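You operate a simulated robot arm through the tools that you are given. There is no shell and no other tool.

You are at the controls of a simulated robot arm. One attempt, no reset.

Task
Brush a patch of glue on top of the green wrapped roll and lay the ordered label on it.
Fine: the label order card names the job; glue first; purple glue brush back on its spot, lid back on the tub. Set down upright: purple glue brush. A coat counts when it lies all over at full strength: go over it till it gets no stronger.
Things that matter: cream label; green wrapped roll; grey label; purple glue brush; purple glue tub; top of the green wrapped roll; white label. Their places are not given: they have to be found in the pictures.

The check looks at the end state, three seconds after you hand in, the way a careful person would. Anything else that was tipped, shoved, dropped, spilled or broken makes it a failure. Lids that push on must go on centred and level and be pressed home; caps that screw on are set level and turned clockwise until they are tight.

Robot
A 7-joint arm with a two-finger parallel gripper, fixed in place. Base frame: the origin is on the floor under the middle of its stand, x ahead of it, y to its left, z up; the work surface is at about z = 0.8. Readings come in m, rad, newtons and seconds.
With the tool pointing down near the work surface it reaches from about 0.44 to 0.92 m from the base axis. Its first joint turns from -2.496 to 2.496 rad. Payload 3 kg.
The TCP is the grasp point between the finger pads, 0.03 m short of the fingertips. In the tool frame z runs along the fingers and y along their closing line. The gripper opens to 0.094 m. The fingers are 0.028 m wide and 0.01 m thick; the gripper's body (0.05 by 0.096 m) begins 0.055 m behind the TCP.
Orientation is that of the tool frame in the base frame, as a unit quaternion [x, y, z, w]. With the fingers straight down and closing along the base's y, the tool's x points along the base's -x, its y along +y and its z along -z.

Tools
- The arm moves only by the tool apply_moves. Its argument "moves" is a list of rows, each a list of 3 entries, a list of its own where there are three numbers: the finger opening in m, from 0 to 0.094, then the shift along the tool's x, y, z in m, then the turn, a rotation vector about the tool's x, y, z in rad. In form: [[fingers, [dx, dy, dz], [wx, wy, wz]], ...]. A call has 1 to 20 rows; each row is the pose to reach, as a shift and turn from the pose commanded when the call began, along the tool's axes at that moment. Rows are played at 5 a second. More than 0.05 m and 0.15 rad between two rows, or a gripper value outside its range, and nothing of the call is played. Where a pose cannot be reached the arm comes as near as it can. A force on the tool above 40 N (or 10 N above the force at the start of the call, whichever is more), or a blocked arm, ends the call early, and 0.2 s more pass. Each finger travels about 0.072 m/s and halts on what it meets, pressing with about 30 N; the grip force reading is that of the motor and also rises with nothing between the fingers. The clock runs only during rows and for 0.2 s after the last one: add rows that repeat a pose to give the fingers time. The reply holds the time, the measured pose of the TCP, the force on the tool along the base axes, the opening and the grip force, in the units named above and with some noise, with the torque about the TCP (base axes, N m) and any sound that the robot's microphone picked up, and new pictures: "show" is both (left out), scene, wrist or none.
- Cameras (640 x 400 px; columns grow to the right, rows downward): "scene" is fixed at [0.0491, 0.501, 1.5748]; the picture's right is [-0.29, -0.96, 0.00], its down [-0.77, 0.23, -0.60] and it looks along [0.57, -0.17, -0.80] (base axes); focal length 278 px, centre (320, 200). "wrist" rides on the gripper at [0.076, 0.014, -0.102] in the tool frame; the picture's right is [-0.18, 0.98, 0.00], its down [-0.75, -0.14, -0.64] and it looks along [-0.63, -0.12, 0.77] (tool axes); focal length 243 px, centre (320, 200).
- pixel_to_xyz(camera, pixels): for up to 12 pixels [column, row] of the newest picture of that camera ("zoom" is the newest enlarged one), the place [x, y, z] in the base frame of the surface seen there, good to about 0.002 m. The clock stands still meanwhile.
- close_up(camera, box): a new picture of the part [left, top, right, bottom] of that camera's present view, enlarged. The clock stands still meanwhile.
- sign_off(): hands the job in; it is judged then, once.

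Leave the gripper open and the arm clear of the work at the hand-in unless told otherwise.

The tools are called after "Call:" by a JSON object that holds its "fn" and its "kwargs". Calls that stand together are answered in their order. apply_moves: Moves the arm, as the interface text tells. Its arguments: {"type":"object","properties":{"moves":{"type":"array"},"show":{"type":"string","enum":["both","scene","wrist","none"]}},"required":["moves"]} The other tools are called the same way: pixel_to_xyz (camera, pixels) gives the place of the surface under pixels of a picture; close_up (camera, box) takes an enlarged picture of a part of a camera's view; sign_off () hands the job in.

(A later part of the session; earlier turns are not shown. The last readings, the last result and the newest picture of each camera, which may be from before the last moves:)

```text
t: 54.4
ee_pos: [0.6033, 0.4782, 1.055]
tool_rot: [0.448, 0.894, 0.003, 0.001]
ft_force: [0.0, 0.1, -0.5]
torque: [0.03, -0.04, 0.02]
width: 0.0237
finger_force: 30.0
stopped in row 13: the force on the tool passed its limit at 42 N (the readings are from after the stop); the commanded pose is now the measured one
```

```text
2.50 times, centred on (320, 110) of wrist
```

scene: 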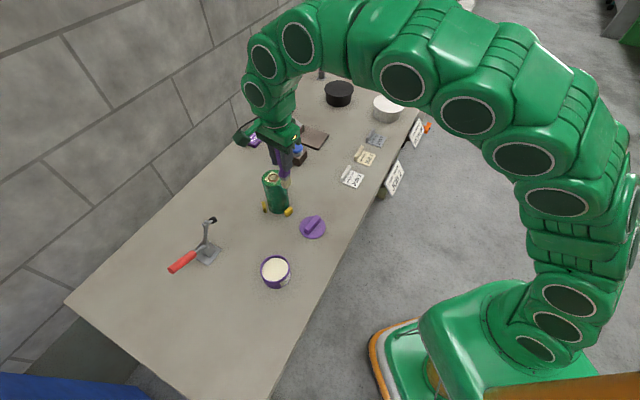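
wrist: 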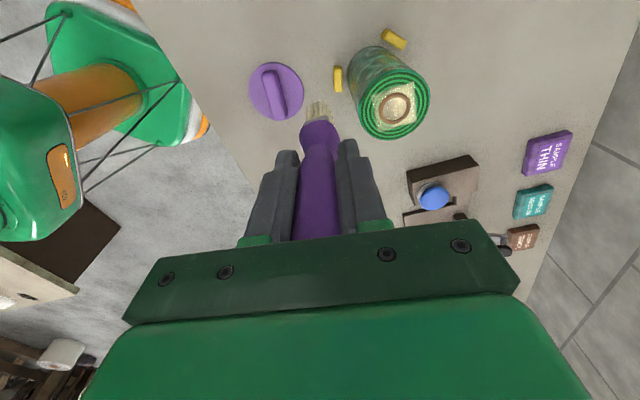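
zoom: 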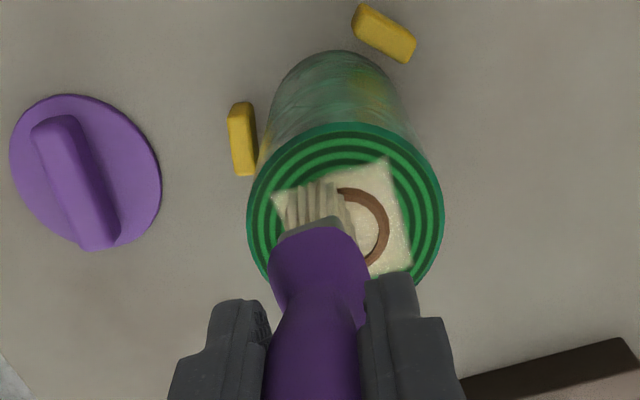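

It snagged again at the same spot, moving +y at x +0.01. I'll lift off, avoid that stroke from now on, and check the coat and the roll.

Call:
{"fn": "apply_moves", "kwargs": {"moves": [[0.0, [0, 0, -0.005], [0, 0, 0]], [0.0, [0, 0, -0.02], [0, 0, 0]], [0.0, [0, -0.03, -0.035], [0, 0, 0]], [0.0, [0, -0.065, -0.035], [0, 0, 0]], [0.0, [0, -0.065, -0.035], [0, 0, 0]]], "show": "both"}}

Call:
{"fn": "close_up", "kwargs": {"camera": "wrist", "box": [350, 60, 450, 160]}}

Call:
{"fn": "close_up", "kwargs": {"camera": "scene", "box": [255, 160, 295, 200]}}

```text
t: 55.6
ee_pos: [0.5509, 0.4386, 1.09]
tool_rot: [0.448, 0.894, 0.003, 0.001]
ft_force: [0.2, 0.3, -0.8]
torque: [0.03, 0.0, -0.01]
width: 0.0232
finger_force: 29.6
```

scene: 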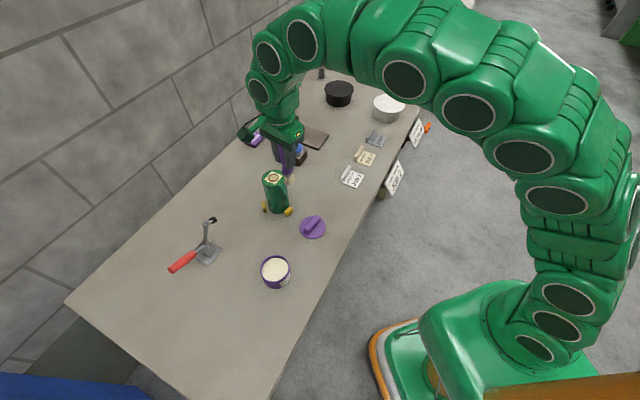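
wrist: 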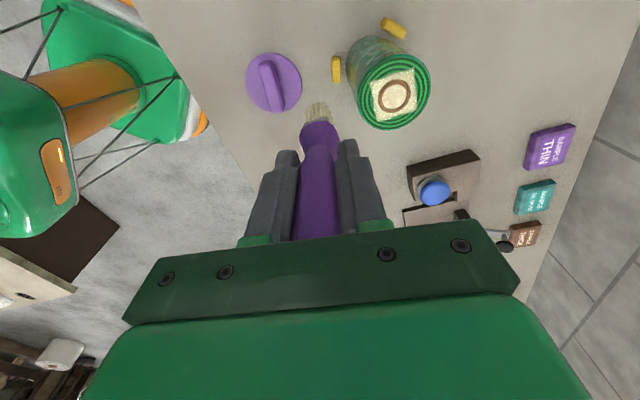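

```text
4.00 times, centred on (400, 110) of wrist
```

zoom: 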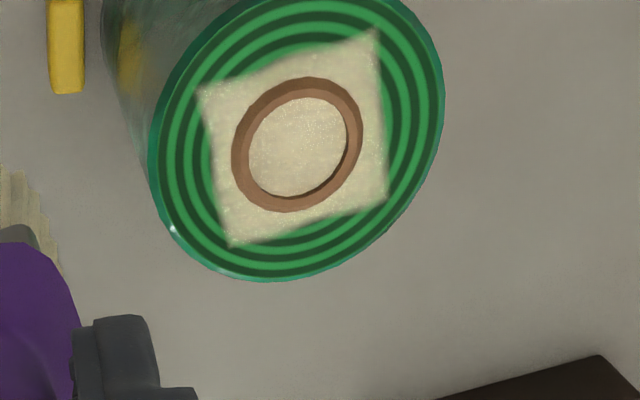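

```text
10.00 times, centred on (275, 180) of scene
```

zoom: 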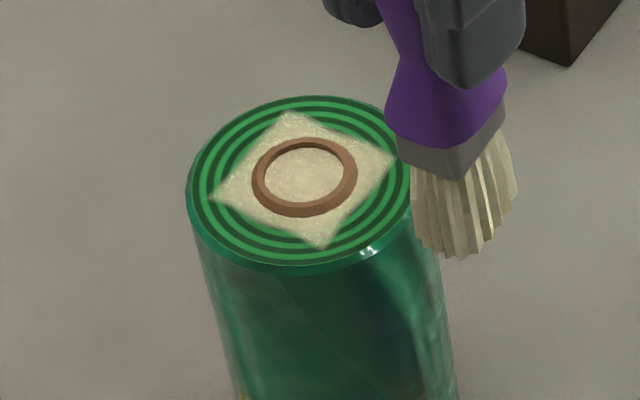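

The roll is unmoved and the square is coated all over. Before judging it full strength I'll take a high-zoom picture to compare with after a re-dip and one more pass.

Call:
{"fn": "close_up", "kwargs": {"camera": "wrist", "box": [370, 65, 430, 125]}}

Call:
{"fn": "close_up", "kwargs": {"camera": "scene", "box": [263, 168, 287, 188]}}

Call:
{"fn": "close_up", "kwargs": {"camera": "scene", "box": [240, 160, 310, 230]}}

```text
6.67 times, centred on (400, 95) of wrist
```

zoom: 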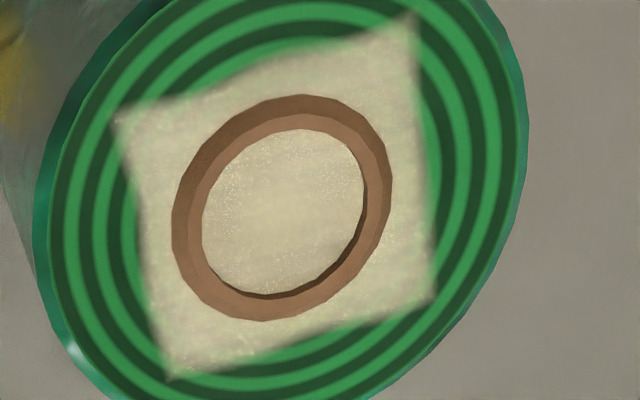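

```text
16.00 times, centred on (275, 178) of scene
```

zoom: 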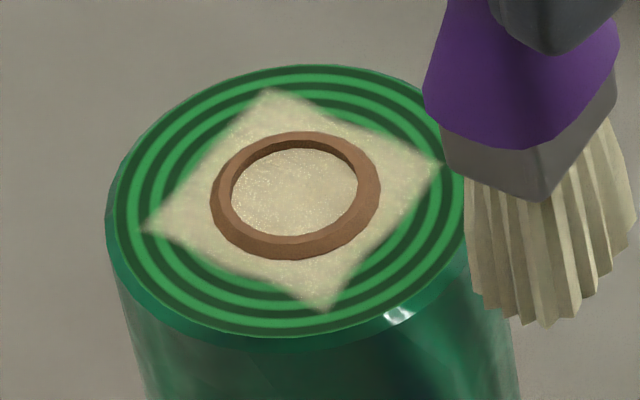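

```text
5.71 times, centred on (275, 195) of scene
```

zoom: 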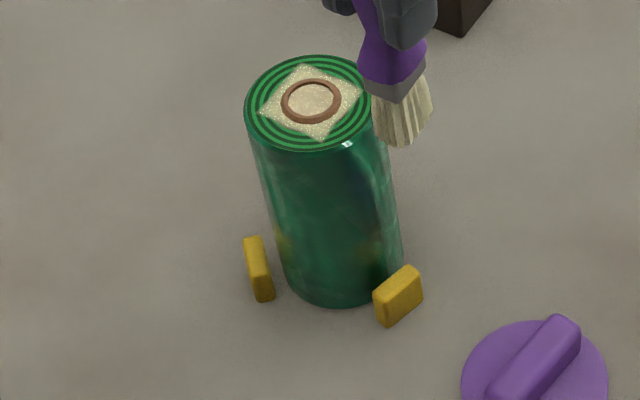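

The coat is nearly opaque, with the corners possibly a bit thinner. I'll re-dip the brush and make another pass. I'm heading to the tub at height and will stop just above the glue.

Call:
{"fn": "apply_moves", "kwargs": {"moves": [[0.0, [0.036, -0.0171, 0], [0, 0, 0]], [0.0, [0.0719, -0.0342, 0], [0, 0, 0]], [0.0, [0.1078, -0.0512, 0], [0, 0, 0]], [0.0, [0.1438, -0.0683, 0], [0, 0, 0]], [0.0, [0.1797, -0.0854, 0], [0, 0, 0]], [0.0, [0.1797, -0.0854, 0.04], [0, 0, 0]], [0.0, [0.1797, -0.0854, 0.08], [0, 0, 0]], [0.0, [0.1797, -0.0854, 0.12], [0, 0, 0]], [0.0, [0.1797, -0.0854, 0.135], [0, 0, 0]], [0.0, [0.1797, -0.0854, 0.138], [0, 0, 0]], [0.0, [0.1797, -0.0854, 0.138], [0, 0, 0]]], "show": "scene"}}

```text
t: 58.0
ee_pos: [0.3775, 0.5318, 0.952]
tool_rot: [0.448, 0.894, 0.002, 0.001]
ft_force: [0.9, -0.4, -1.0]
torque: [0.0, 0.0, 0.01]
width: 0.023
finger_force: 29.6
```

scene: 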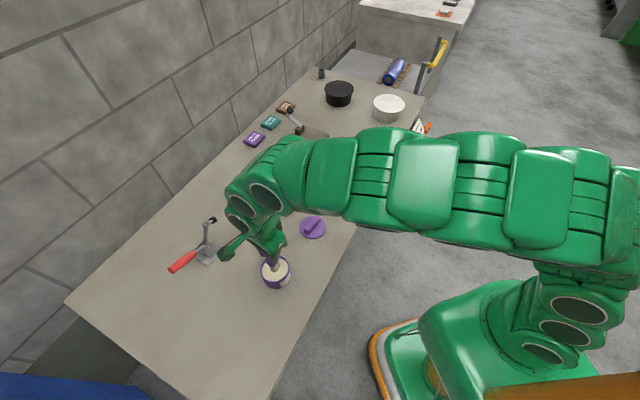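

The brush is just above the glue. I'll step down gently to touch.

Call:
{"fn": "apply_moves", "kwargs": {"moves": [[0.0, [0, 0, 0.001], [0, 0, 0]], [0.0, [0, 0, 0.002], [0, 0, 0]]], "show": "none"}}

```text
t: 58.6
ee_pos: [0.3752, 0.5325, 0.9502]
tool_rot: [0.448, 0.894, 0.002, 0.001]
ft_force: [0.1, 0.1, -1.1]
torque: [0.0, 0.02, 0.03]
width: 0.0232
finger_force: 30.3
```

Call:
{"fn": "apply_moves", "kwargs": {"moves": [[0.0, [0, 0, 0.0007], [0, 0, 0]], [0.0, [0, 0, 0.0014], [0, 0, 0]]], "show": "none"}}

```text
t: 59.2
ee_pos: [0.3757, 0.5334, 0.9491]
tool_rot: [0.448, 0.894, 0.002, 0.001]
ft_force: [-1.3, -0.9, 11.1]
torque: [-0.07, 0.18, -0.03]
width: 0.0234
finger_force: 29.2
```

In contact with the glue at about 11 N. I'll do a small swirl, lift straight up, and carry the brush back above the patch centre.

Call:
{"fn": "apply_moves", "kwargs": {"moves": [[0.0, [0.004, 0, -0.0004], [0, 0, 0]], [0.0, [0, 0.004, -0.0004], [0, 0, 0]], [0.0, [-0.004, 0, -0.0004], [0, 0, 0]], [0.0, [0, -0.004, -0.0004], [0, 0, 0]], [0.0, [0, 0, -0.0004], [0, 0, 0]], [0.0, [0, 0, -0.015], [0, 0, 0]], [0.0, [0, 0, -0.05], [0, 0, 0]], [0.0, [0, 0, -0.1], [0, 0, 0]], [0.0, [0, 0, -0.142], [0, 0, 0]], [0.0, [-0.0317, 0.0262, -0.142], [0, 0, 0]], [0.0, [-0.0634, 0.0524, -0.142], [0, 0, 0]], [0.0, [-0.0951, 0.0786, -0.142], [0, 0, 0]], [0.0, [-0.1267, 0.1048, -0.142], [0, 0, 0]], [0.0, [-0.1584, 0.131, -0.142], [0, 0, 0]], [0.0, [-0.1901, 0.1572, -0.142], [0, 0, 0]], [0.0, [-0.1901, 0.1572, -0.12], [0, 0, 0]], [0.0, [-0.1901, 0.1572, -0.112], [0, 0, 0]], [0.0, [-0.1901, 0.1572, -0.11], [0, 0, 0]], [0.0, [-0.1901, 0.1572, -0.11], [0, 0, 0]]], "show": "scene"}}

Call:
{"fn": "close_up", "kwargs": {"camera": "wrist", "box": [240, 30, 400, 190]}}

```text
t: 63.2
ee_pos: [0.6142, 0.4731, 1.0592]
tool_rot: [0.449, 0.894, 0.002, 0.001]
ft_force: [-0.3, -0.4, -2.0]
torque: [0.01, 0.02, 0.01]
width: 0.0234
finger_force: 29.6
```

scene: 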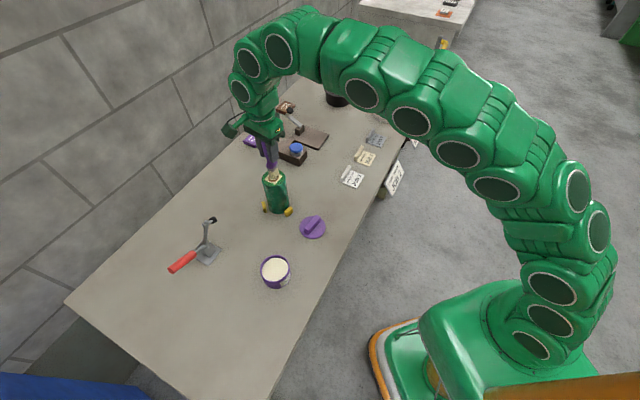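

```text
2.50 times, centred on (320, 110) of wrist
```

zoom: 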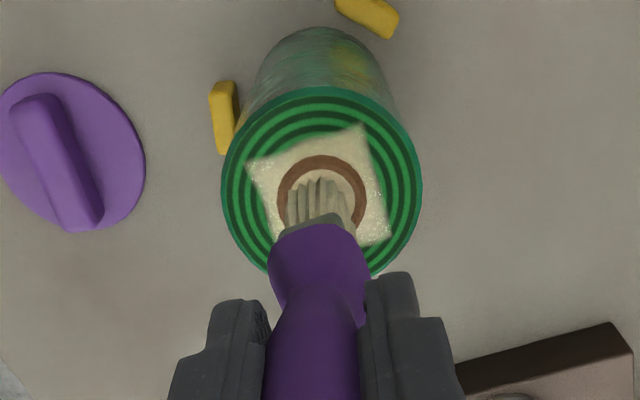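

Over the patch centre, just above the surface. I'll lower gently to light contact.

Call:
{"fn": "apply_moves", "kwargs": {"moves": [[0.0, [0, 0, 0.001], [0, 0, 0]], [0.0, [0, 0, 0.002], [0, 0, 0]]], "show": "none"}}

```text
t: 63.8
ee_pos: [0.615, 0.4734, 1.0575]
tool_rot: [0.448, 0.894, 0.003, 0.001]
ft_force: [-0.4, -0.5, -0.2]
torque: [-0.01, -0.03, 0.01]
width: 0.0231
finger_force: 30.5
```

Call:
{"fn": "apply_moves", "kwargs": {"moves": [[0.0, [0, 0, 0.0005], [0, 0, 0]], [0.0, [0, 0, 0.001], [0, 0, 0]]], "show": "none"}}

```text
t: 64.4
ee_pos: [0.6155, 0.4739, 1.0575]
tool_rot: [0.449, 0.893, 0.003, 0.001]
ft_force: [-0.3, -0.3, -1.6]
torque: [-0.02, 0.01, 0.03]
width: 0.0233
finger_force: 30.2
```

Call:
{"fn": "apply_moves", "kwargs": {"moves": [[0.0, [0, 0, 0.0005], [0, 0, 0]], [0.0, [0, 0, 0.001], [0, 0, 0]]], "show": "none"}}

```text
t: 65.0
ee_pos: [0.6143, 0.4731, 1.0562]
tool_rot: [0.449, 0.894, 0.003, 0.002]
ft_force: [-2.3, 0.3, 14.8]
torque: [0.19, 0.42, 0.01]
width: 0.0234
finger_force: 29.8
```

Contact at about 15 N. I'll ease 0.6 mm and go round the patch, ending at the last corner with a lift so I avoid the snagging direction.

Call:
{"fn": "apply_moves", "kwargs": {"moves": [[0.0, [0, 0, -0.0006], [0, 0, 0]], [0.0, [0, -0.006, -0.0006], [0, 0, 0]], [0.0, [0, -0.012, -0.0006], [0, 0, 0]], [0.0, [-0.005, -0.012, -0.0006], [0, 0, 0]], [0.0, [-0.01, -0.012, -0.0006], [0, 0, 0]], [0.0, [-0.01, -0.006, -0.0006], [0, 0, 0]], [0.0, [-0.01, 0, -0.0006], [0, 0, 0]], [0.0, [-0.01, 0.006, -0.0006], [0, 0, 0]], [0.0, [-0.01, 0.012, -0.0006], [0, 0, 0]], [0.0, [-0.003, 0.012, -0.0006], [0, 0, 0]], [0.0, [0.004, 0.012, -0.0006], [0, 0, 0]], [0.0, [0.01, 0.012, -0.0006], [0, 0, 0]], [0.0, [0.01, 0.006, -0.0006], [0, 0, 0]], [0.0, [0.01, 0, -0.0006], [0, 0, 0]], [0.0, [0.01, -0.006, -0.0006], [0, 0, 0]], [0.0, [0.008, -0.011, -0.0006], [0, 0, 0]], [0.0, [0.008, -0.011, -0.008], [0, 0, 0]], [0.0, [0.008, -0.011, -0.03], [0, 0, 0]]], "show": "none"}}

Call:
{"fn": "close_up", "kwargs": {"camera": "wrist", "box": [240, 30, 400, 190]}}

Call:
{"fn": "close_up", "kwargs": {"camera": "scene", "box": [240, 160, 310, 230]}}

```text
t: 68.8
ee_pos: [0.6017, 0.4725, 1.088]
tool_rot: [0.449, 0.894, 0.002, 0.002]
ft_force: [0.6, 0.3, -1.3]
torque: [0.03, 0.02, 0.01]
width: 0.0233
finger_force: 29.8
```

```text
2.50 times, centred on (320, 110) of wrist
```

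zoom: 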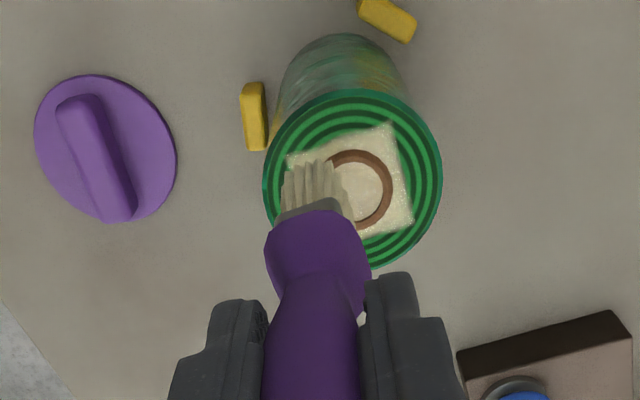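

```text
5.71 times, centred on (275, 195) of scene
```

zoom: 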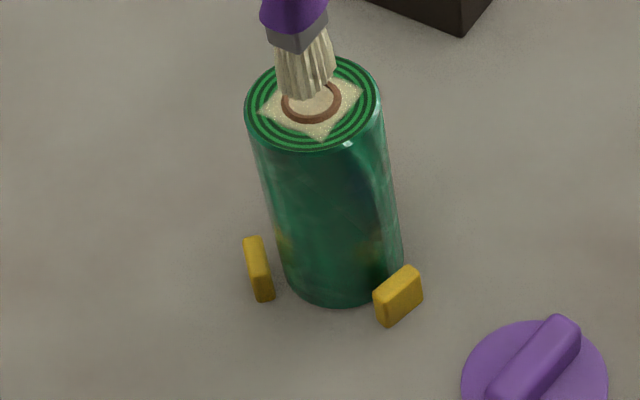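

The pass finished cleanly. I'll move aside to the same viewing pose as before and compare the coat.

Call:
{"fn": "apply_moves", "kwargs": {"moves": [[0.0, [0.0016, -0.03, -0.002], [0, 0, 0]], [0.0, [0.0032, -0.061, -0.002], [0, 0, 0]], [0.0, [0.0032, -0.061, -0.002], [0, 0, 0]]], "show": "both"}}

Call:
{"fn": "close_up", "kwargs": {"camera": "wrist", "box": [370, 65, 430, 125]}}

Call:
{"fn": "close_up", "kwargs": {"camera": "scene", "box": [263, 168, 287, 188]}}

```text
t: 69.6
ee_pos: [0.5479, 0.4406, 1.088]
tool_rot: [0.448, 0.894, 0.002, 0.001]
ft_force: [-0.1, -0.2, -1.2]
torque: [0.0, -0.02, -0.01]
width: 0.0234
finger_force: 29.7
```

scene: 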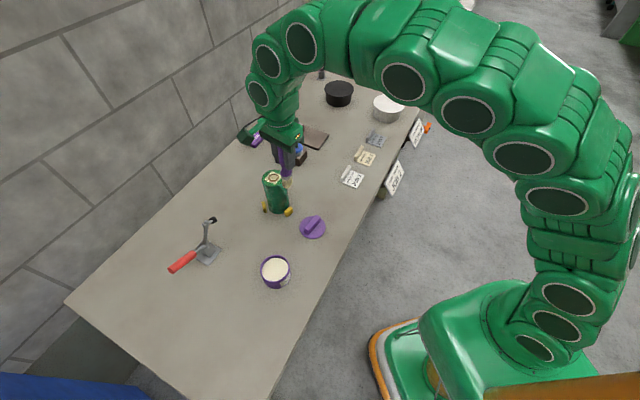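
wrist: 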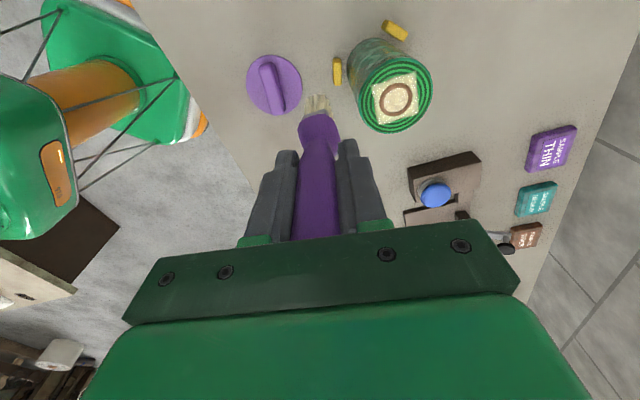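

```text
6.67 times, centred on (400, 95) of wrist
```

zoom: 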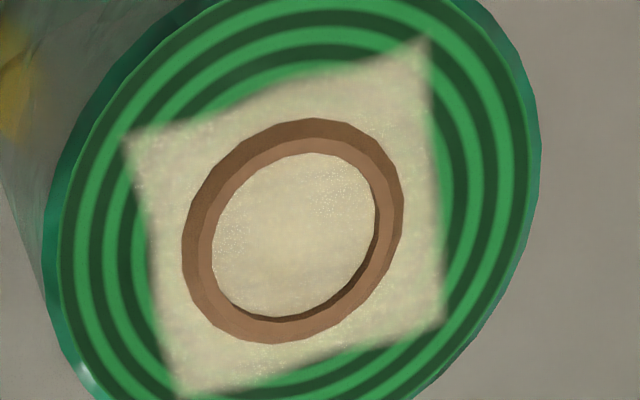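

```text
16.00 times, centred on (275, 178) of scene
```

zoom: 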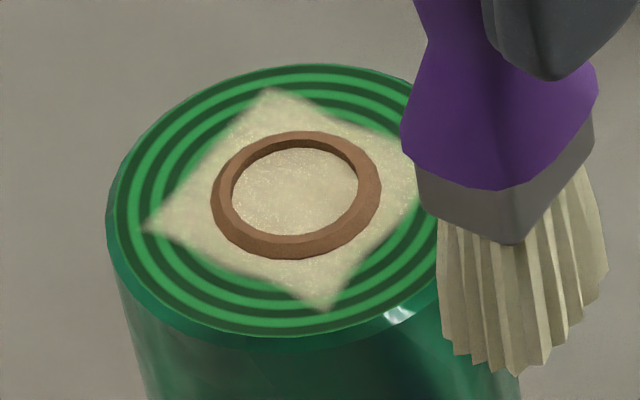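

The coat looks nearly the same as before, slightly fuller at the corners, so it is close to its limit. I'll make one more identical pass to confirm it gets no stronger.

Call:
{"fn": "apply_moves", "kwargs": {"moves": [[0.0, [-0.0056, 0.036, 0], [0, 0, 0]], [0.0, [-0.0112, 0.072, 0], [0, 0, 0]], [0.0, [-0.0112, 0.072, 0.022], [0, 0, 0]], [0.0, [-0.0112, 0.072, 0.0305], [0, 0, 0]], [0.0, [-0.0112, 0.072, 0.0315], [0, 0, 0]], [0.0, [-0.0112, 0.066, 0.0315], [0, 0, 0]], [0.0, [-0.0112, 0.059, 0.0315], [0, 0, 0]], [0.0, [-0.0172, 0.059, 0.0315], [0, 0, 0]], [0.0, [-0.0222, 0.059, 0.0315], [0, 0, 0]], [0.0, [-0.0222, 0.066, 0.0315], [0, 0, 0]], [0.0, [-0.0222, 0.073, 0.0315], [0, 0, 0]], [0.0, [-0.0222, 0.08, 0.0315], [0, 0, 0]], [0.0, [-0.0222, 0.085, 0.0315], [0, 0, 0]], [0.0, [-0.0142, 0.085, 0.0315], [0, 0, 0]], [0.0, [-0.0062, 0.085, 0.0315], [0, 0, 0]], [0.0, [0, 0.085, 0.0315], [0, 0, 0]], [0.0, [0, 0.078, 0.0315], [0, 0, 0]], [0.0, [0, 0.071, 0.0315], [0, 0, 0]], [0.0, [0, 0.064, 0.0315], [0, 0, 0]], [0.0, [-0.001, 0.06, 0.0315], [0, 0, 0]]], "show": "none"}}

Call:
{"fn": "close_up", "kwargs": {"camera": "wrist", "box": [240, 30, 400, 190]}}

```text
t: 73.8
ee_pos: [0.5988, 0.4747, 1.0567]
tool_rot: [0.449, 0.894, 0.003, 0.001]
ft_force: [0.7, -0.7, -0.7]
torque: [-0.02, -0.01, 0.01]
width: 0.0234
finger_force: 29.6
```

```text
2.50 times, centred on (320, 110) of wrist
```

zoom: 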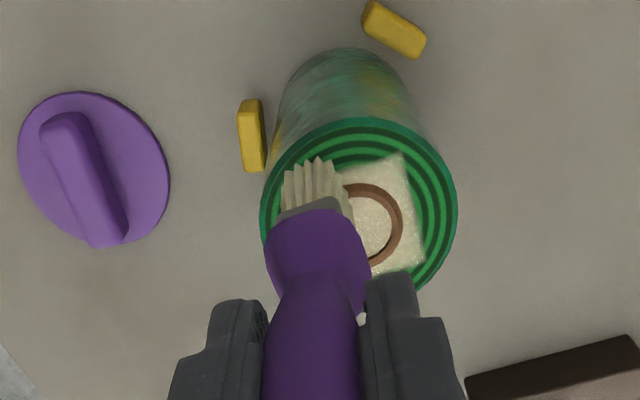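

No contact force at this last spot, so I'll press 0.5 to 1 mm lower here to make sure the robot-side edge gets a full coat.

Call:
{"fn": "apply_moves", "kwargs": {"moves": [[0.0, [0, 0, 0.0005], [0, 0, 0]], [0.0, [0, 0, 0.001], [0, 0, 0]]], "show": "none"}}

```text
t: 74.4
ee_pos: [0.5995, 0.4746, 1.0559]
tool_rot: [0.449, 0.894, 0.003, 0.0]
ft_force: [0.3, 1.0, 1.4]
torque: [0.05, 0.06, -0.03]
width: 0.0236
finger_force: 29.8
```

Light contact. I'll go 0.3 mm lower, stroke along this edge and back, then up the other edges with the same pressure.

Call:
{"fn": "apply_moves", "kwargs": {"moves": [[0.0, [0, 0, 0.0003], [0, 0, 0]], [0.0, [-0.006, 0, 0.0003], [0, 0, 0]], [0.0, [-0.012, 0, 0.0003], [0, 0, 0]], [0.0, [-0.018, 0, 0.0003], [0, 0, 0]], [0.0, [-0.022, 0, 0.0003], [0, 0, 0]], [0.0, [-0.016, 0.0, 0.0003], [0, 0, 0]], [0.0, [-0.01, 0.0, 0.0003], [0, 0, 0]], [0.0, [-0.004, 0.0, 0.0003], [0, 0, 0]], [0.0, [0.0, 0.0, 0.0003], [0, 0, 0]], [0.0, [-0.006, 0.0, 0.0003], [0, 0, 0]], [0.0, [-0.014, 0.0, 0.0003], [0, 0, 0]], [0.0, [-0.021, 0.0, 0.0003], [0, 0, 0]]], "show": "none"}}

```text
t: 76.2
ee_pos: [0.6008, 0.4696, 1.056]
tool_rot: [0.448, 0.894, 0.003, 0.002]
ft_force: [-0.3, -0.1, -0.1]
torque: [-0.01, 0.01, 0.0]
width: 0.0237
finger_force: 30.4
stopped in row 9: the force on the tool passed its limit at 41 N (the readings are from after the stop); the commanded pose is now the measured one
```

It snagged again and stopped, with no force now. I'll lift, move aside and check the roll and coat.

Call:
{"fn": "apply_moves", "kwargs": {"moves": [[0.0, [0, 0, -0.008], [0, 0, 0]], [0.0, [0, 0, -0.032], [0, 0, 0]], [0.0, [0.005, -0.03, -0.032], [0, 0, 0]], [0.0, [0.005, -0.06, -0.032], [0, 0, 0]], [0.0, [0.005, -0.06, -0.032], [0, 0, 0]]], "show": "both"}}

Call:
{"fn": "close_up", "kwargs": {"camera": "wrist", "box": [370, 65, 430, 125]}}

Call:
{"fn": "close_up", "kwargs": {"camera": "scene", "box": [263, 168, 287, 188]}}

Call:
{"fn": "close_up", "kwargs": {"camera": "scene", "box": [240, 160, 310, 230]}}

```text
t: 77.4
ee_pos: [0.5494, 0.4389, 1.0867]
tool_rot: [0.449, 0.894, 0.003, 0.001]
ft_force: [1.1, 0.1, -1.2]
torque: [0.02, 0.01, 0.01]
width: 0.0237
finger_force: 29.9
```

scene: 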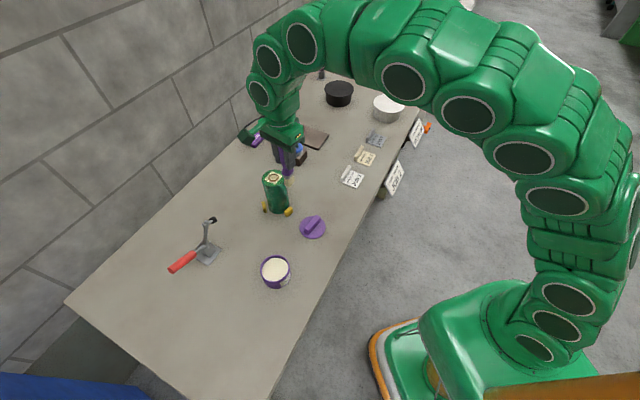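
wrist: 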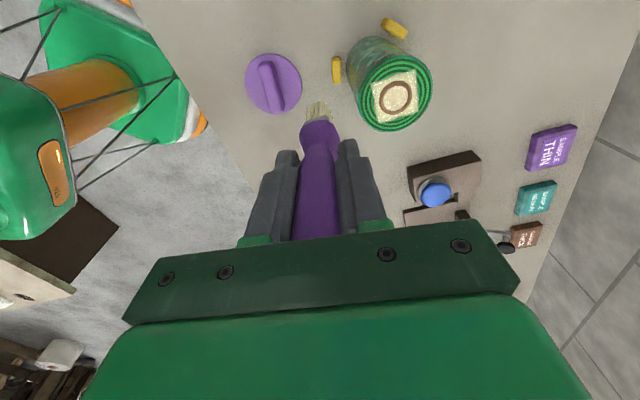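

```text
6.67 times, centred on (400, 95) of wrist
```

zoom: 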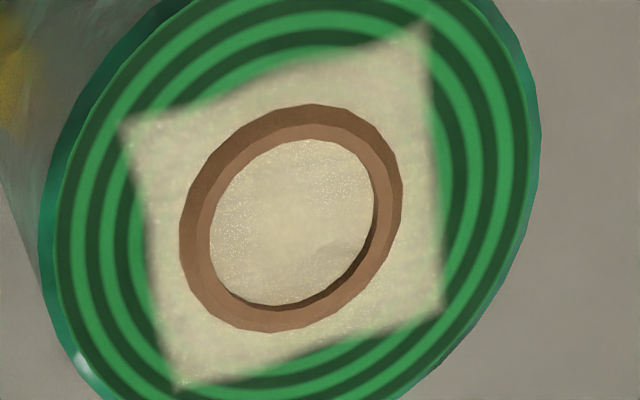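

```text
16.00 times, centred on (275, 178) of scene
```

zoom: 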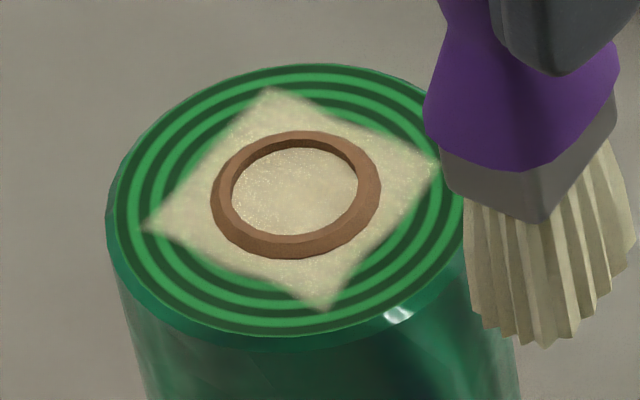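

```text
5.71 times, centred on (275, 195) of scene
```

zoom: 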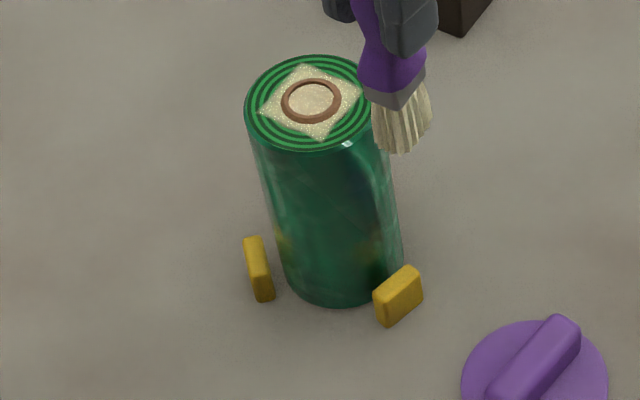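

The coat looks identical to the previous picture, so it is at full strength, and the roll hasn't moved. Before returning the brush I'll check whether it has tilted in the grip.

Call:
{"fn": "close_up", "kwargs": {"camera": "scene", "box": [268, 150, 308, 190]}}

Call:
{"fn": "close_up", "kwargs": {"camera": "wrist", "box": [250, 80, 390, 240]}}

```text
10.00 times, centred on (288, 170) of scene
```

zoom: 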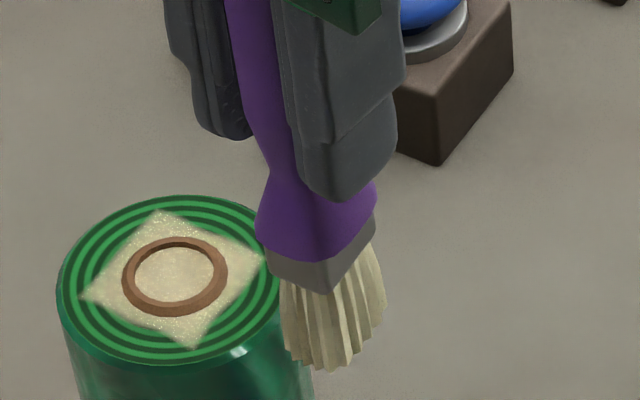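

```text
2.50 times, centred on (320, 160) of wrist
```

zoom: 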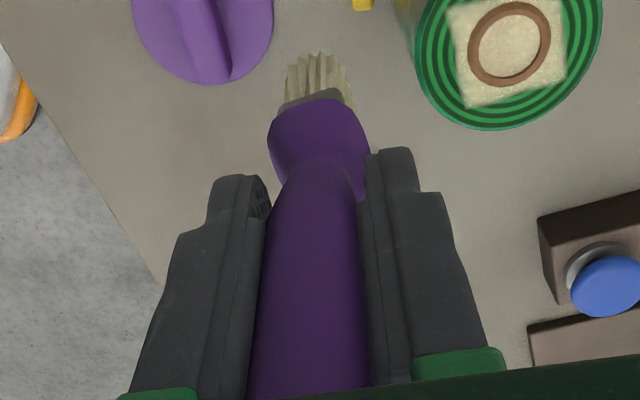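

Call:
{"fn": "pixel_to_xyz", "kwargs": {"camera": "zoom", "pixels": [[312, 370], [312, 320], [315, 270], [315, 220], [318, 180], [318, 140], [318, 100], [318, 85], [318, 60], [290, 80], [345, 80]]}}

```text
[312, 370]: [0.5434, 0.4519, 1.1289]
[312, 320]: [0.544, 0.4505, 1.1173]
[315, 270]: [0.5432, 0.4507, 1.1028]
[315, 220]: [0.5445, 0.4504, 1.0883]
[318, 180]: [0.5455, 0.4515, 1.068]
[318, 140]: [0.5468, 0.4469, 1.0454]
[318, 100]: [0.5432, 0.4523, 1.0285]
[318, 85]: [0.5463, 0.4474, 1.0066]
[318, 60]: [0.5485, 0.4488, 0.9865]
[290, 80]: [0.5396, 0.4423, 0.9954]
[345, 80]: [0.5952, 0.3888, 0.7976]
```

The brush has tilted about 3° in the grip, with its tip toward the tool's -x. I'll carry it above its spot at (0.500, 0.622), counter-tilt the tool by 0.05 rad about its y axis, and re-measure.

Call:
{"fn": "apply_moves", "kwargs": {"moves": [[0.0, [0.0352, 0.0139, 0], [0, 0.01, 0]], [0.0, [0.0705, 0.0279, 0], [0, 0.02, 0]], [0.0, [0.1057, 0.0418, 0], [0, 0.03, 0]], [0.0, [0.141, 0.0558, 0], [0, 0.04, 0]], [0.0, [0.1762, 0.0697, 0], [0, 0.05, 0]], [0.0, [0.1762, 0.0697, 0], [0, 0.05, 0]]], "show": "both"}}

Call:
{"fn": "close_up", "kwargs": {"camera": "scene", "box": [200, 170, 260, 230]}}

```text
t: 78.8
ee_pos: [0.5018, 0.6228, 1.0897]
tool_rot: [0.449, 0.893, 0.013, -0.021]
ft_force: [0.0, 0.2, -0.6]
torque: [-0.01, 0.01, -0.03]
width: 0.0237
finger_force: 30.1
```

scene: 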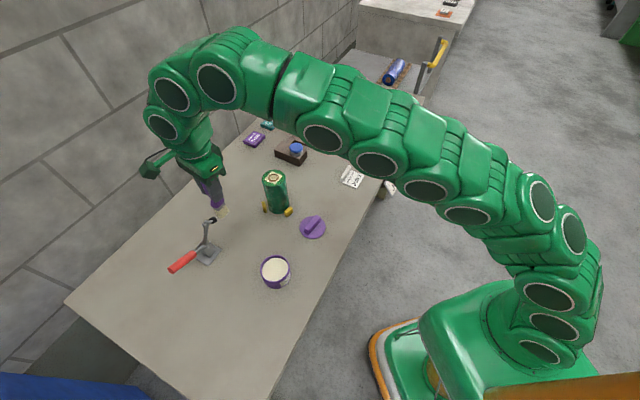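
wrist: 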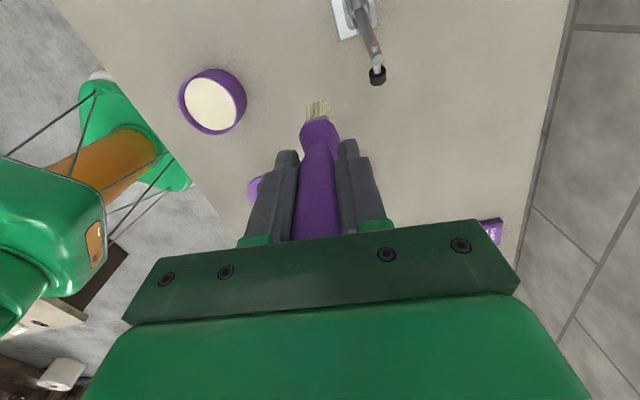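

```text
6.67 times, centred on (230, 200) of scene
```

zoom: 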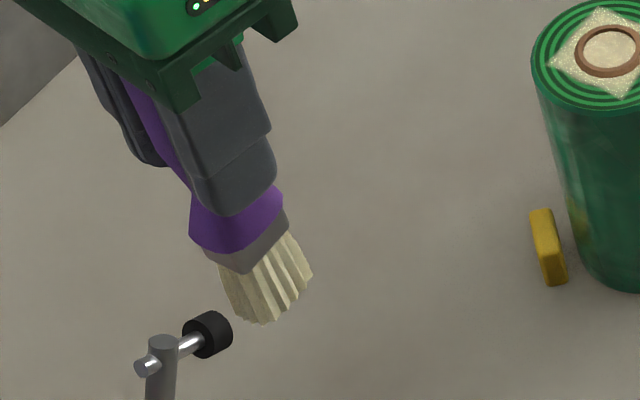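

Call:
{"fn": "pixel_to_xyz", "kwargs": {"camera": "zoom", "pixels": [[265, 318], [308, 274], [230, 290], [250, 265], [285, 215], [215, 200], [195, 235], [150, 120], [172, 160], [287, 235], [243, 270], [215, 262]]}}

Call:
{"fn": "close_up", "kwargs": {"camera": "wrist", "box": [250, 80, 390, 240]}}

```text
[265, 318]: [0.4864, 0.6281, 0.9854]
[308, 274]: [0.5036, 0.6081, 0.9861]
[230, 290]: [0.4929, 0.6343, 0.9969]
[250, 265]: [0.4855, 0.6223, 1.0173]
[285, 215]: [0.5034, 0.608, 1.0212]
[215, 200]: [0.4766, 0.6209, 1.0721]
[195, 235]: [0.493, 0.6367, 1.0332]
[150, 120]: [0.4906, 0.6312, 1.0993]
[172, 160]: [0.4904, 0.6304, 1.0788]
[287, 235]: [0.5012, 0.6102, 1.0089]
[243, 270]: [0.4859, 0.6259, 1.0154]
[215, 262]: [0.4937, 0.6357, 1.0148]
```

```text
2.50 times, centred on (320, 160) of wrist
```

zoom: 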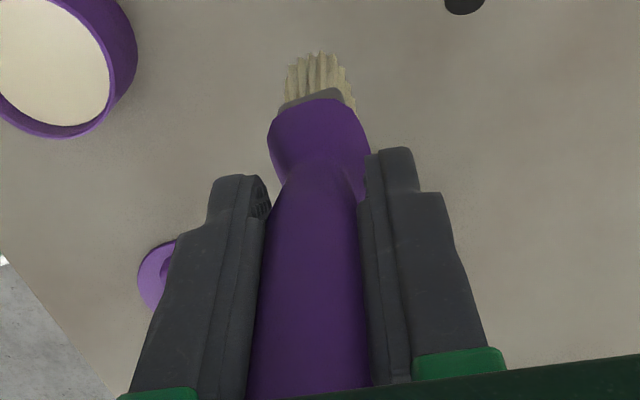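

The bristle bottom edge now reads level (0.9854 and 0.9861) and sits within about 1 mm of its original footprint. I'll lower straight down, allowing for the slight tool tilt, to just above the table.

Call:
{"fn": "apply_moves", "kwargs": {"moves": [[0.0, [-0.002, -0.0015, 0.0399], [0, 0, 0]], [0.0, [-0.0039, -0.0017, 0.0798], [0, 0, 0]], [0.0, [-0.0059, -0.0018, 0.1198], [0, 0, 0]], [0.0, [-0.0074, -0.002, 0.1497], [0, 0, 0]], [0.0, [-0.0081, -0.002, 0.1647], [0, 0, 0]], [0.0, [-0.0084, -0.0021, 0.1717], [0, 0, 0]], [0.0, [-0.0084, -0.0021, 0.1717], [0, 0, 0]]], "show": "both"}}

Call:
{"fn": "close_up", "kwargs": {"camera": "scene", "box": [205, 205, 265, 265]}}

```text
t: 80.4
ee_pos: [0.5009, 0.6203, 0.9169]
tool_rot: [0.449, 0.893, 0.014, -0.02]
ft_force: [-0.8, 0.8, -0.7]
torque: [-0.01, -0.01, 0.0]
width: 0.0236
finger_force: 29.8
```

scene: 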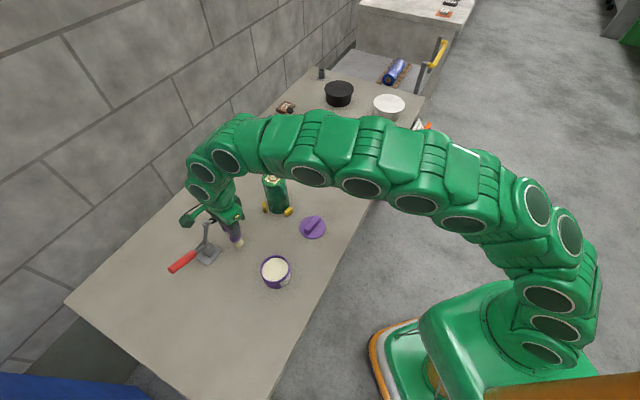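
wrist: 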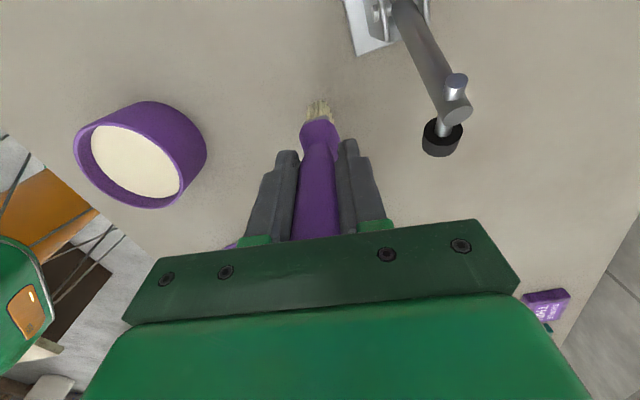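

```text
6.67 times, centred on (235, 235) of scene
```

zoom: 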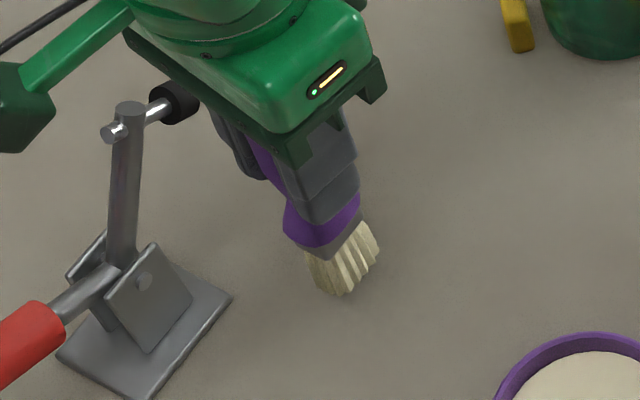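

The brush is about 8 mm above its spot. I'll lower 5 mm and then step in 1 mm moves to touchdown.

Call:
{"fn": "apply_moves", "kwargs": {"moves": [[0.0, [-0.0001, 0, 0.003], [0, 0, 0]], [0.0, [-0.0002, 0, 0.005], [0, 0, 0]], [0.0, [-0.0003, 0, 0.006], [0, 0, 0]]], "show": "none"}}

```text
t: 81.2
ee_pos: [0.5015, 0.6208, 0.9097]
tool_rot: [0.449, 0.893, 0.014, -0.02]
ft_force: [0.3, 0.7, -0.5]
torque: [0.01, 0.01, 0.01]
width: 0.0234
finger_force: 29.9
```

Call:
{"fn": "apply_moves", "kwargs": {"moves": [[0.0, [0, 0, 0.001], [0, 0, 0]], [0.0, [-0.0001, 0, 0.002], [0, 0, 0]]], "show": "none"}}

```text
t: 81.8
ee_pos: [0.5008, 0.6204, 0.9071]
tool_rot: [0.448, 0.894, 0.014, -0.02]
ft_force: [-0.2, 0.1, -0.6]
torque: [0.01, -0.03, -0.03]
width: 0.0232
finger_force: 30.5
```

Call:
{"fn": "apply_moves", "kwargs": {"moves": [[0.0, [0, 0, 0.0007], [0, 0, 0]], [0.0, [0, 0, 0.0014], [0, 0, 0]]], "show": "none"}}

```text
t: 82.4
ee_pos: [0.4992, 0.6211, 0.9068]
tool_rot: [0.448, 0.894, 0.014, -0.021]
ft_force: [0.2, 0.9, -1.3]
torque: [-0.01, -0.05, 0.01]
width: 0.0232
finger_force: 30.4
```

Call:
{"fn": "apply_moves", "kwargs": {"moves": [[0.0, [0, 0, 0.0007], [0, 0, 0]], [0.0, [0, 0, 0.0014], [0, 0, 0]]], "show": "scene"}}

Call:
{"fn": "close_up", "kwargs": {"camera": "scene", "box": [205, 205, 265, 265]}}

```text
t: 83.0
ee_pos: [0.4998, 0.6209, 0.9062]
tool_rot: [0.448, 0.894, 0.015, -0.021]
ft_force: [-2.0, -1.5, 19.7]
torque: [-0.36, 0.13, -0.03]
width: 0.0234
finger_force: 29.4
```

scene: 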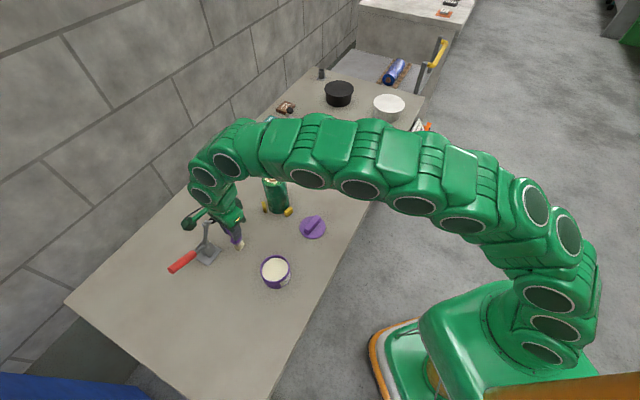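

```text
6.67 times, centred on (235, 235) of scene
```

zoom: 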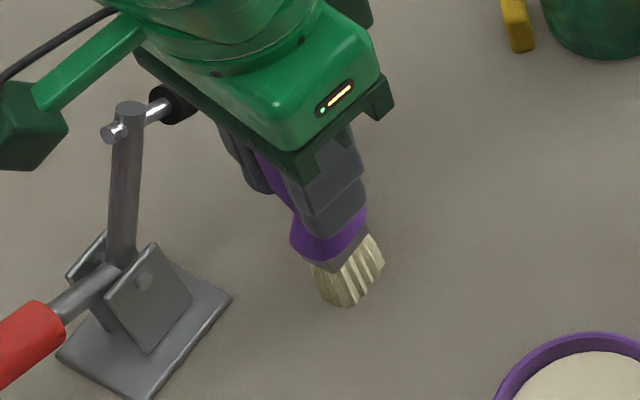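

Touchdown at about 20 N. The bristle corner at (348,305) and ferrule corner at (333,272) match the original picture within 2 px, so the brush is upright on its spot. I'll ease up 1.3 mm to relax the force, then open.

Call:
{"fn": "apply_moves", "kwargs": {"moves": [[0.0, [0, 0, -0.0013], [0, 0, 0]], [0.0, [0, 0, -0.0013], [0, 0, 0]]], "show": "none"}}

```text
t: 83.6
ee_pos: [0.5005, 0.6213, 0.9066]
tool_rot: [0.449, 0.893, 0.014, -0.02]
ft_force: [1.7, 2.5, 12.3]
torque: [0.11, -0.21, 0.05]
width: 0.0233
finger_force: 29.6
```

Call:
{"fn": "apply_moves", "kwargs": {"moves": [[0.0, [0, 0, -0.0007], [0, 0, 0]], [0.0, [0, 0, -0.0007], [0, 0, 0]]], "show": "none"}}

```text
t: 84.2
ee_pos: [0.5007, 0.6193, 0.9051]
tool_rot: [0.448, 0.894, 0.014, -0.021]
ft_force: [-0.1, 2.3, 6.8]
torque: [0.09, -0.04, 0.03]
width: 0.0235
finger_force: 30.2
```

Force is down to about 7 N with little torque. I'll open the fingers to 0.045 while staying in place.

Call:
{"fn": "apply_moves", "kwargs": {"moves": [[0.028, [0, 0, -0.0004], [0, 0, 0]], [0.036, [0, 0, -0.0004], [0, 0, 0]], [0.045, [0, 0, -0.0004], [0, 0, 0]], [0.045, [0, 0, -0.0004], [0, 0, 0]]], "show": "both"}}

Call:
{"fn": "close_up", "kwargs": {"camera": "scene", "box": [205, 205, 265, 265]}}

Call:
{"fn": "close_up", "kwargs": {"camera": "wrist", "box": [220, 60, 420, 240]}}

```text
t: 85.2
ee_pos: [0.5009, 0.6207, 0.9072]
tool_rot: [0.449, 0.893, 0.014, -0.02]
ft_force: [-0.1, 1.0, 2.5]
torque: [-0.02, -0.01, 0.02]
width: 0.045
finger_force: 0.0
```

scene: 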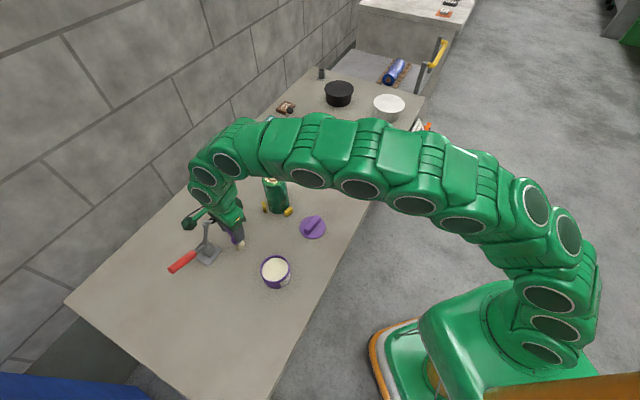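
wrist: 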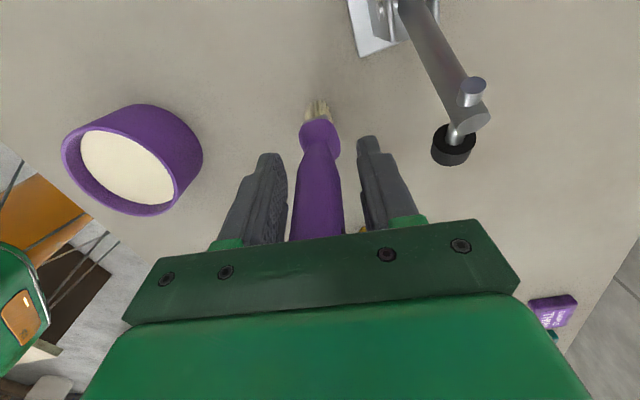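

```text
6.67 times, centred on (235, 235) of scene
```

zoom: 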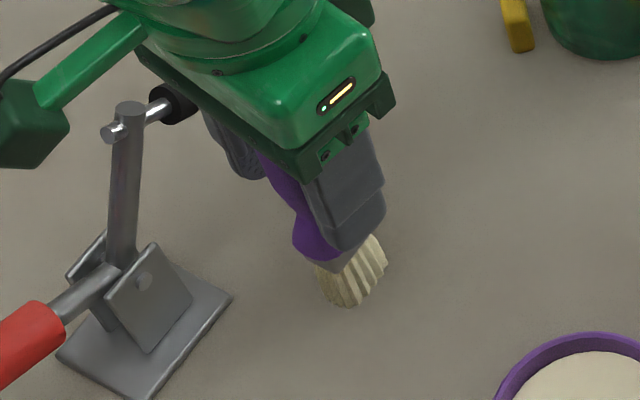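

```text
2.22 times, centred on (320, 150) of wrist
```

zoom: 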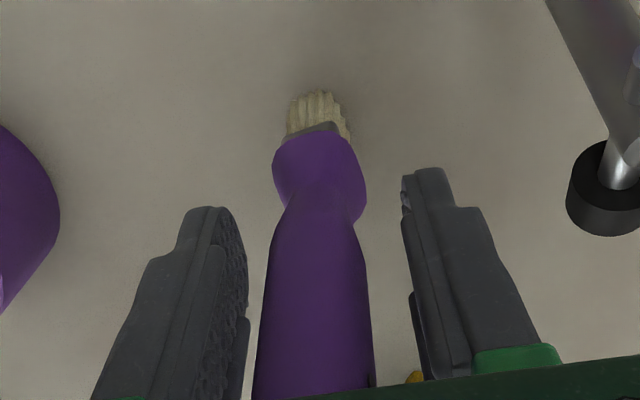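

The fingers are open and the brush stands. A small force remains because the palm touches the handle top. I'll rise straight up slowly, then look.

Call:
{"fn": "apply_moves", "kwargs": {"moves": [[0.045, [0.0001, 0, -0.002], [0, 0, 0]], [0.045, [0.0003, 0, -0.006], [0, 0, 0]], [0.045, [0.0007, 0.0001, -0.015], [0, 0, 0]], [0.045, [0.0015, 0.0001, -0.03], [0, 0, 0]], [0.045, [0.0029, 0.0003, -0.06], [0, 0, 0]], [0.045, [0.0049, 0.0004, -0.1], [0, 0, 0]], [0.045, [0.0069, 0.0006, -0.14], [0, 0, 0]], [0.045, [0.0083, 0.0007, -0.17], [0, 0, 0]]], "show": "both"}}

Call:
{"fn": "close_up", "kwargs": {"camera": "scene", "box": [205, 205, 265, 265]}}

```text
t: 87.0
ee_pos: [0.4963, 0.6196, 1.0781]
tool_rot: [0.448, 0.894, 0.013, -0.021]
ft_force: [-0.7, -0.2, -0.2]
torque: [-0.02, 0.03, 0.01]
width: 0.0449
finger_force: 0.0
```

scene: 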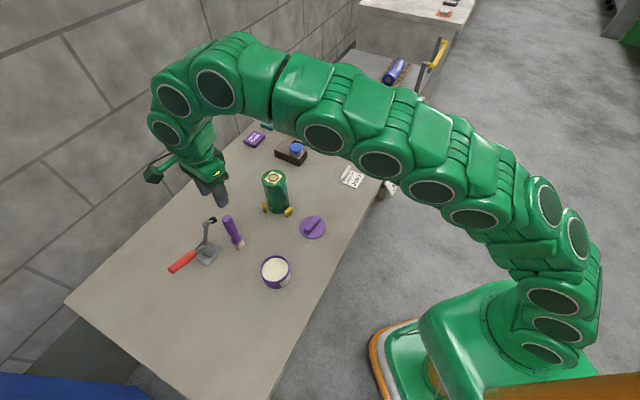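
wrist: 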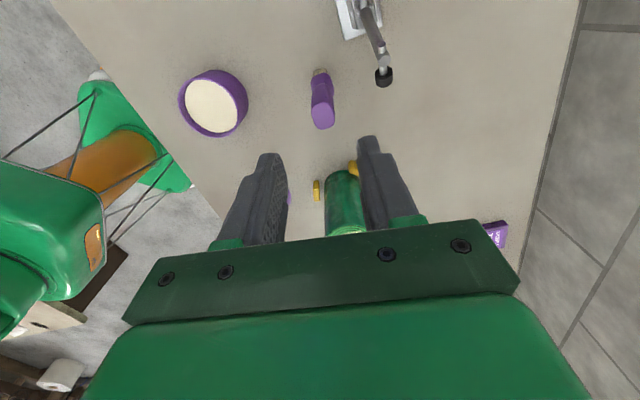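

```text
6.67 times, centred on (235, 235) of scene
```

zoom: 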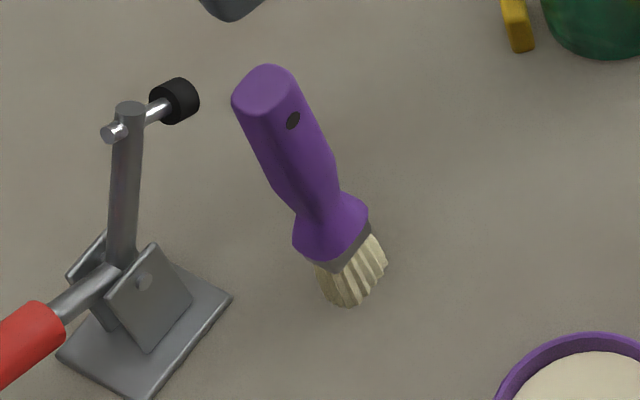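

The brush stands upright on its spot, within about 1.5 mm of the original picture. Next is the lid. I'll level the tool again and move above the lid at (0.50, 0.39).

Call:
{"fn": "apply_moves", "kwargs": {"moves": [[0.05, [-0.0313, -0.0224, 0.0047], [0.0008, -0.0082, 0]], [0.05, [-0.0626, -0.0448, 0.0094], [0.0015, -0.0163, 0]], [0.05, [-0.0939, -0.0672, 0.0141], [0.0023, -0.0245, 0]], [0.05, [-0.1252, -0.0895, 0.0187], [0.003, -0.0327, 0]], [0.05, [-0.1565, -0.1119, 0.0234], [0.0038, -0.0408, 0]], [0.05, [-0.1878, -0.1343, 0.0281], [0.0045, -0.049, 0]], [0.05, [-0.1878, -0.1343, 0.0281], [0.0045, -0.049, 0]]], "show": "both"}}

Call:
{"fn": "close_up", "kwargs": {"camera": "wrist", "box": [270, 30, 370, 130]}}

```text
t: 88.6
ee_pos: [0.5033, 0.3924, 1.0416]
tool_rot: [0.449, 0.894, 0.001, 0.001]
ft_force: [-0.5, -0.5, -0.3]
torque: [-0.01, 0.01, 0.0]
width: 0.0498
finger_force: 0.0
```

scene: 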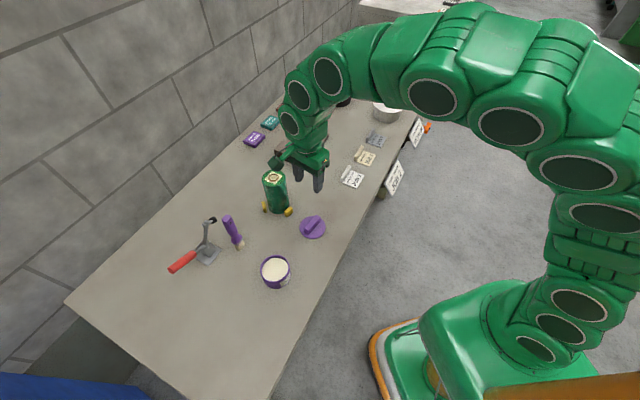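
wrist: 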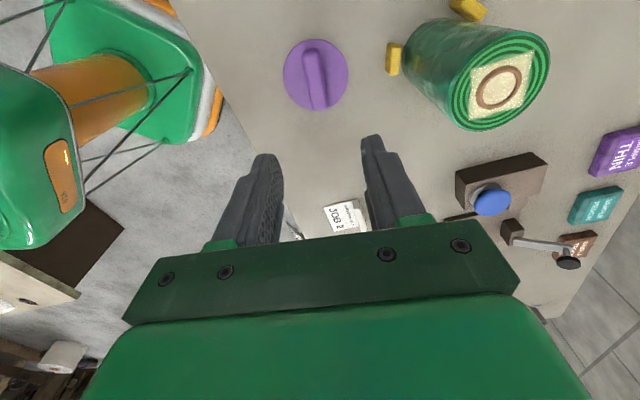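

```text
4.00 times, centred on (320, 80) of wrist
```

zoom: 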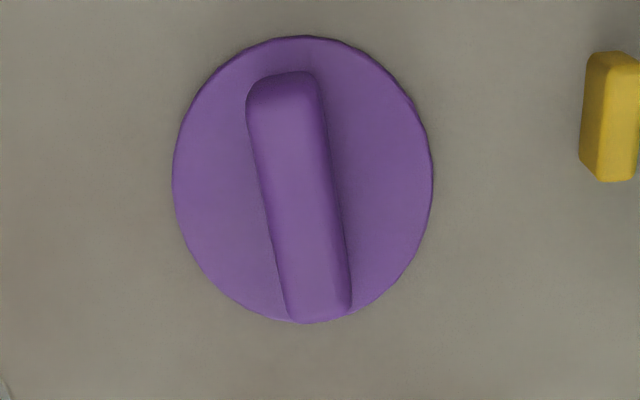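

Call:
{"fn": "pixel_to_xyz", "kwargs": {"camera": "zoom", "pixels": [[262, 110], [312, 105], [290, 290], [345, 285], [280, 190], [335, 190], [176, 180], [430, 180], [305, 40], [320, 318]]}}

```text
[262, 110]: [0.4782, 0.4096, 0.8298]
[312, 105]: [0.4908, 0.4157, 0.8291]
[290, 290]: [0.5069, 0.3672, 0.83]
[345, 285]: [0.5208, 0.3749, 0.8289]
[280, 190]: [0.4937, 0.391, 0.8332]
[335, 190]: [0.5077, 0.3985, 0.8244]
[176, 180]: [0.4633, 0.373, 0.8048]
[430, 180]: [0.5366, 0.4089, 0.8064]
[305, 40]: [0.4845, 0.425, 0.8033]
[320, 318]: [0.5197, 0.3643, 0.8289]
```

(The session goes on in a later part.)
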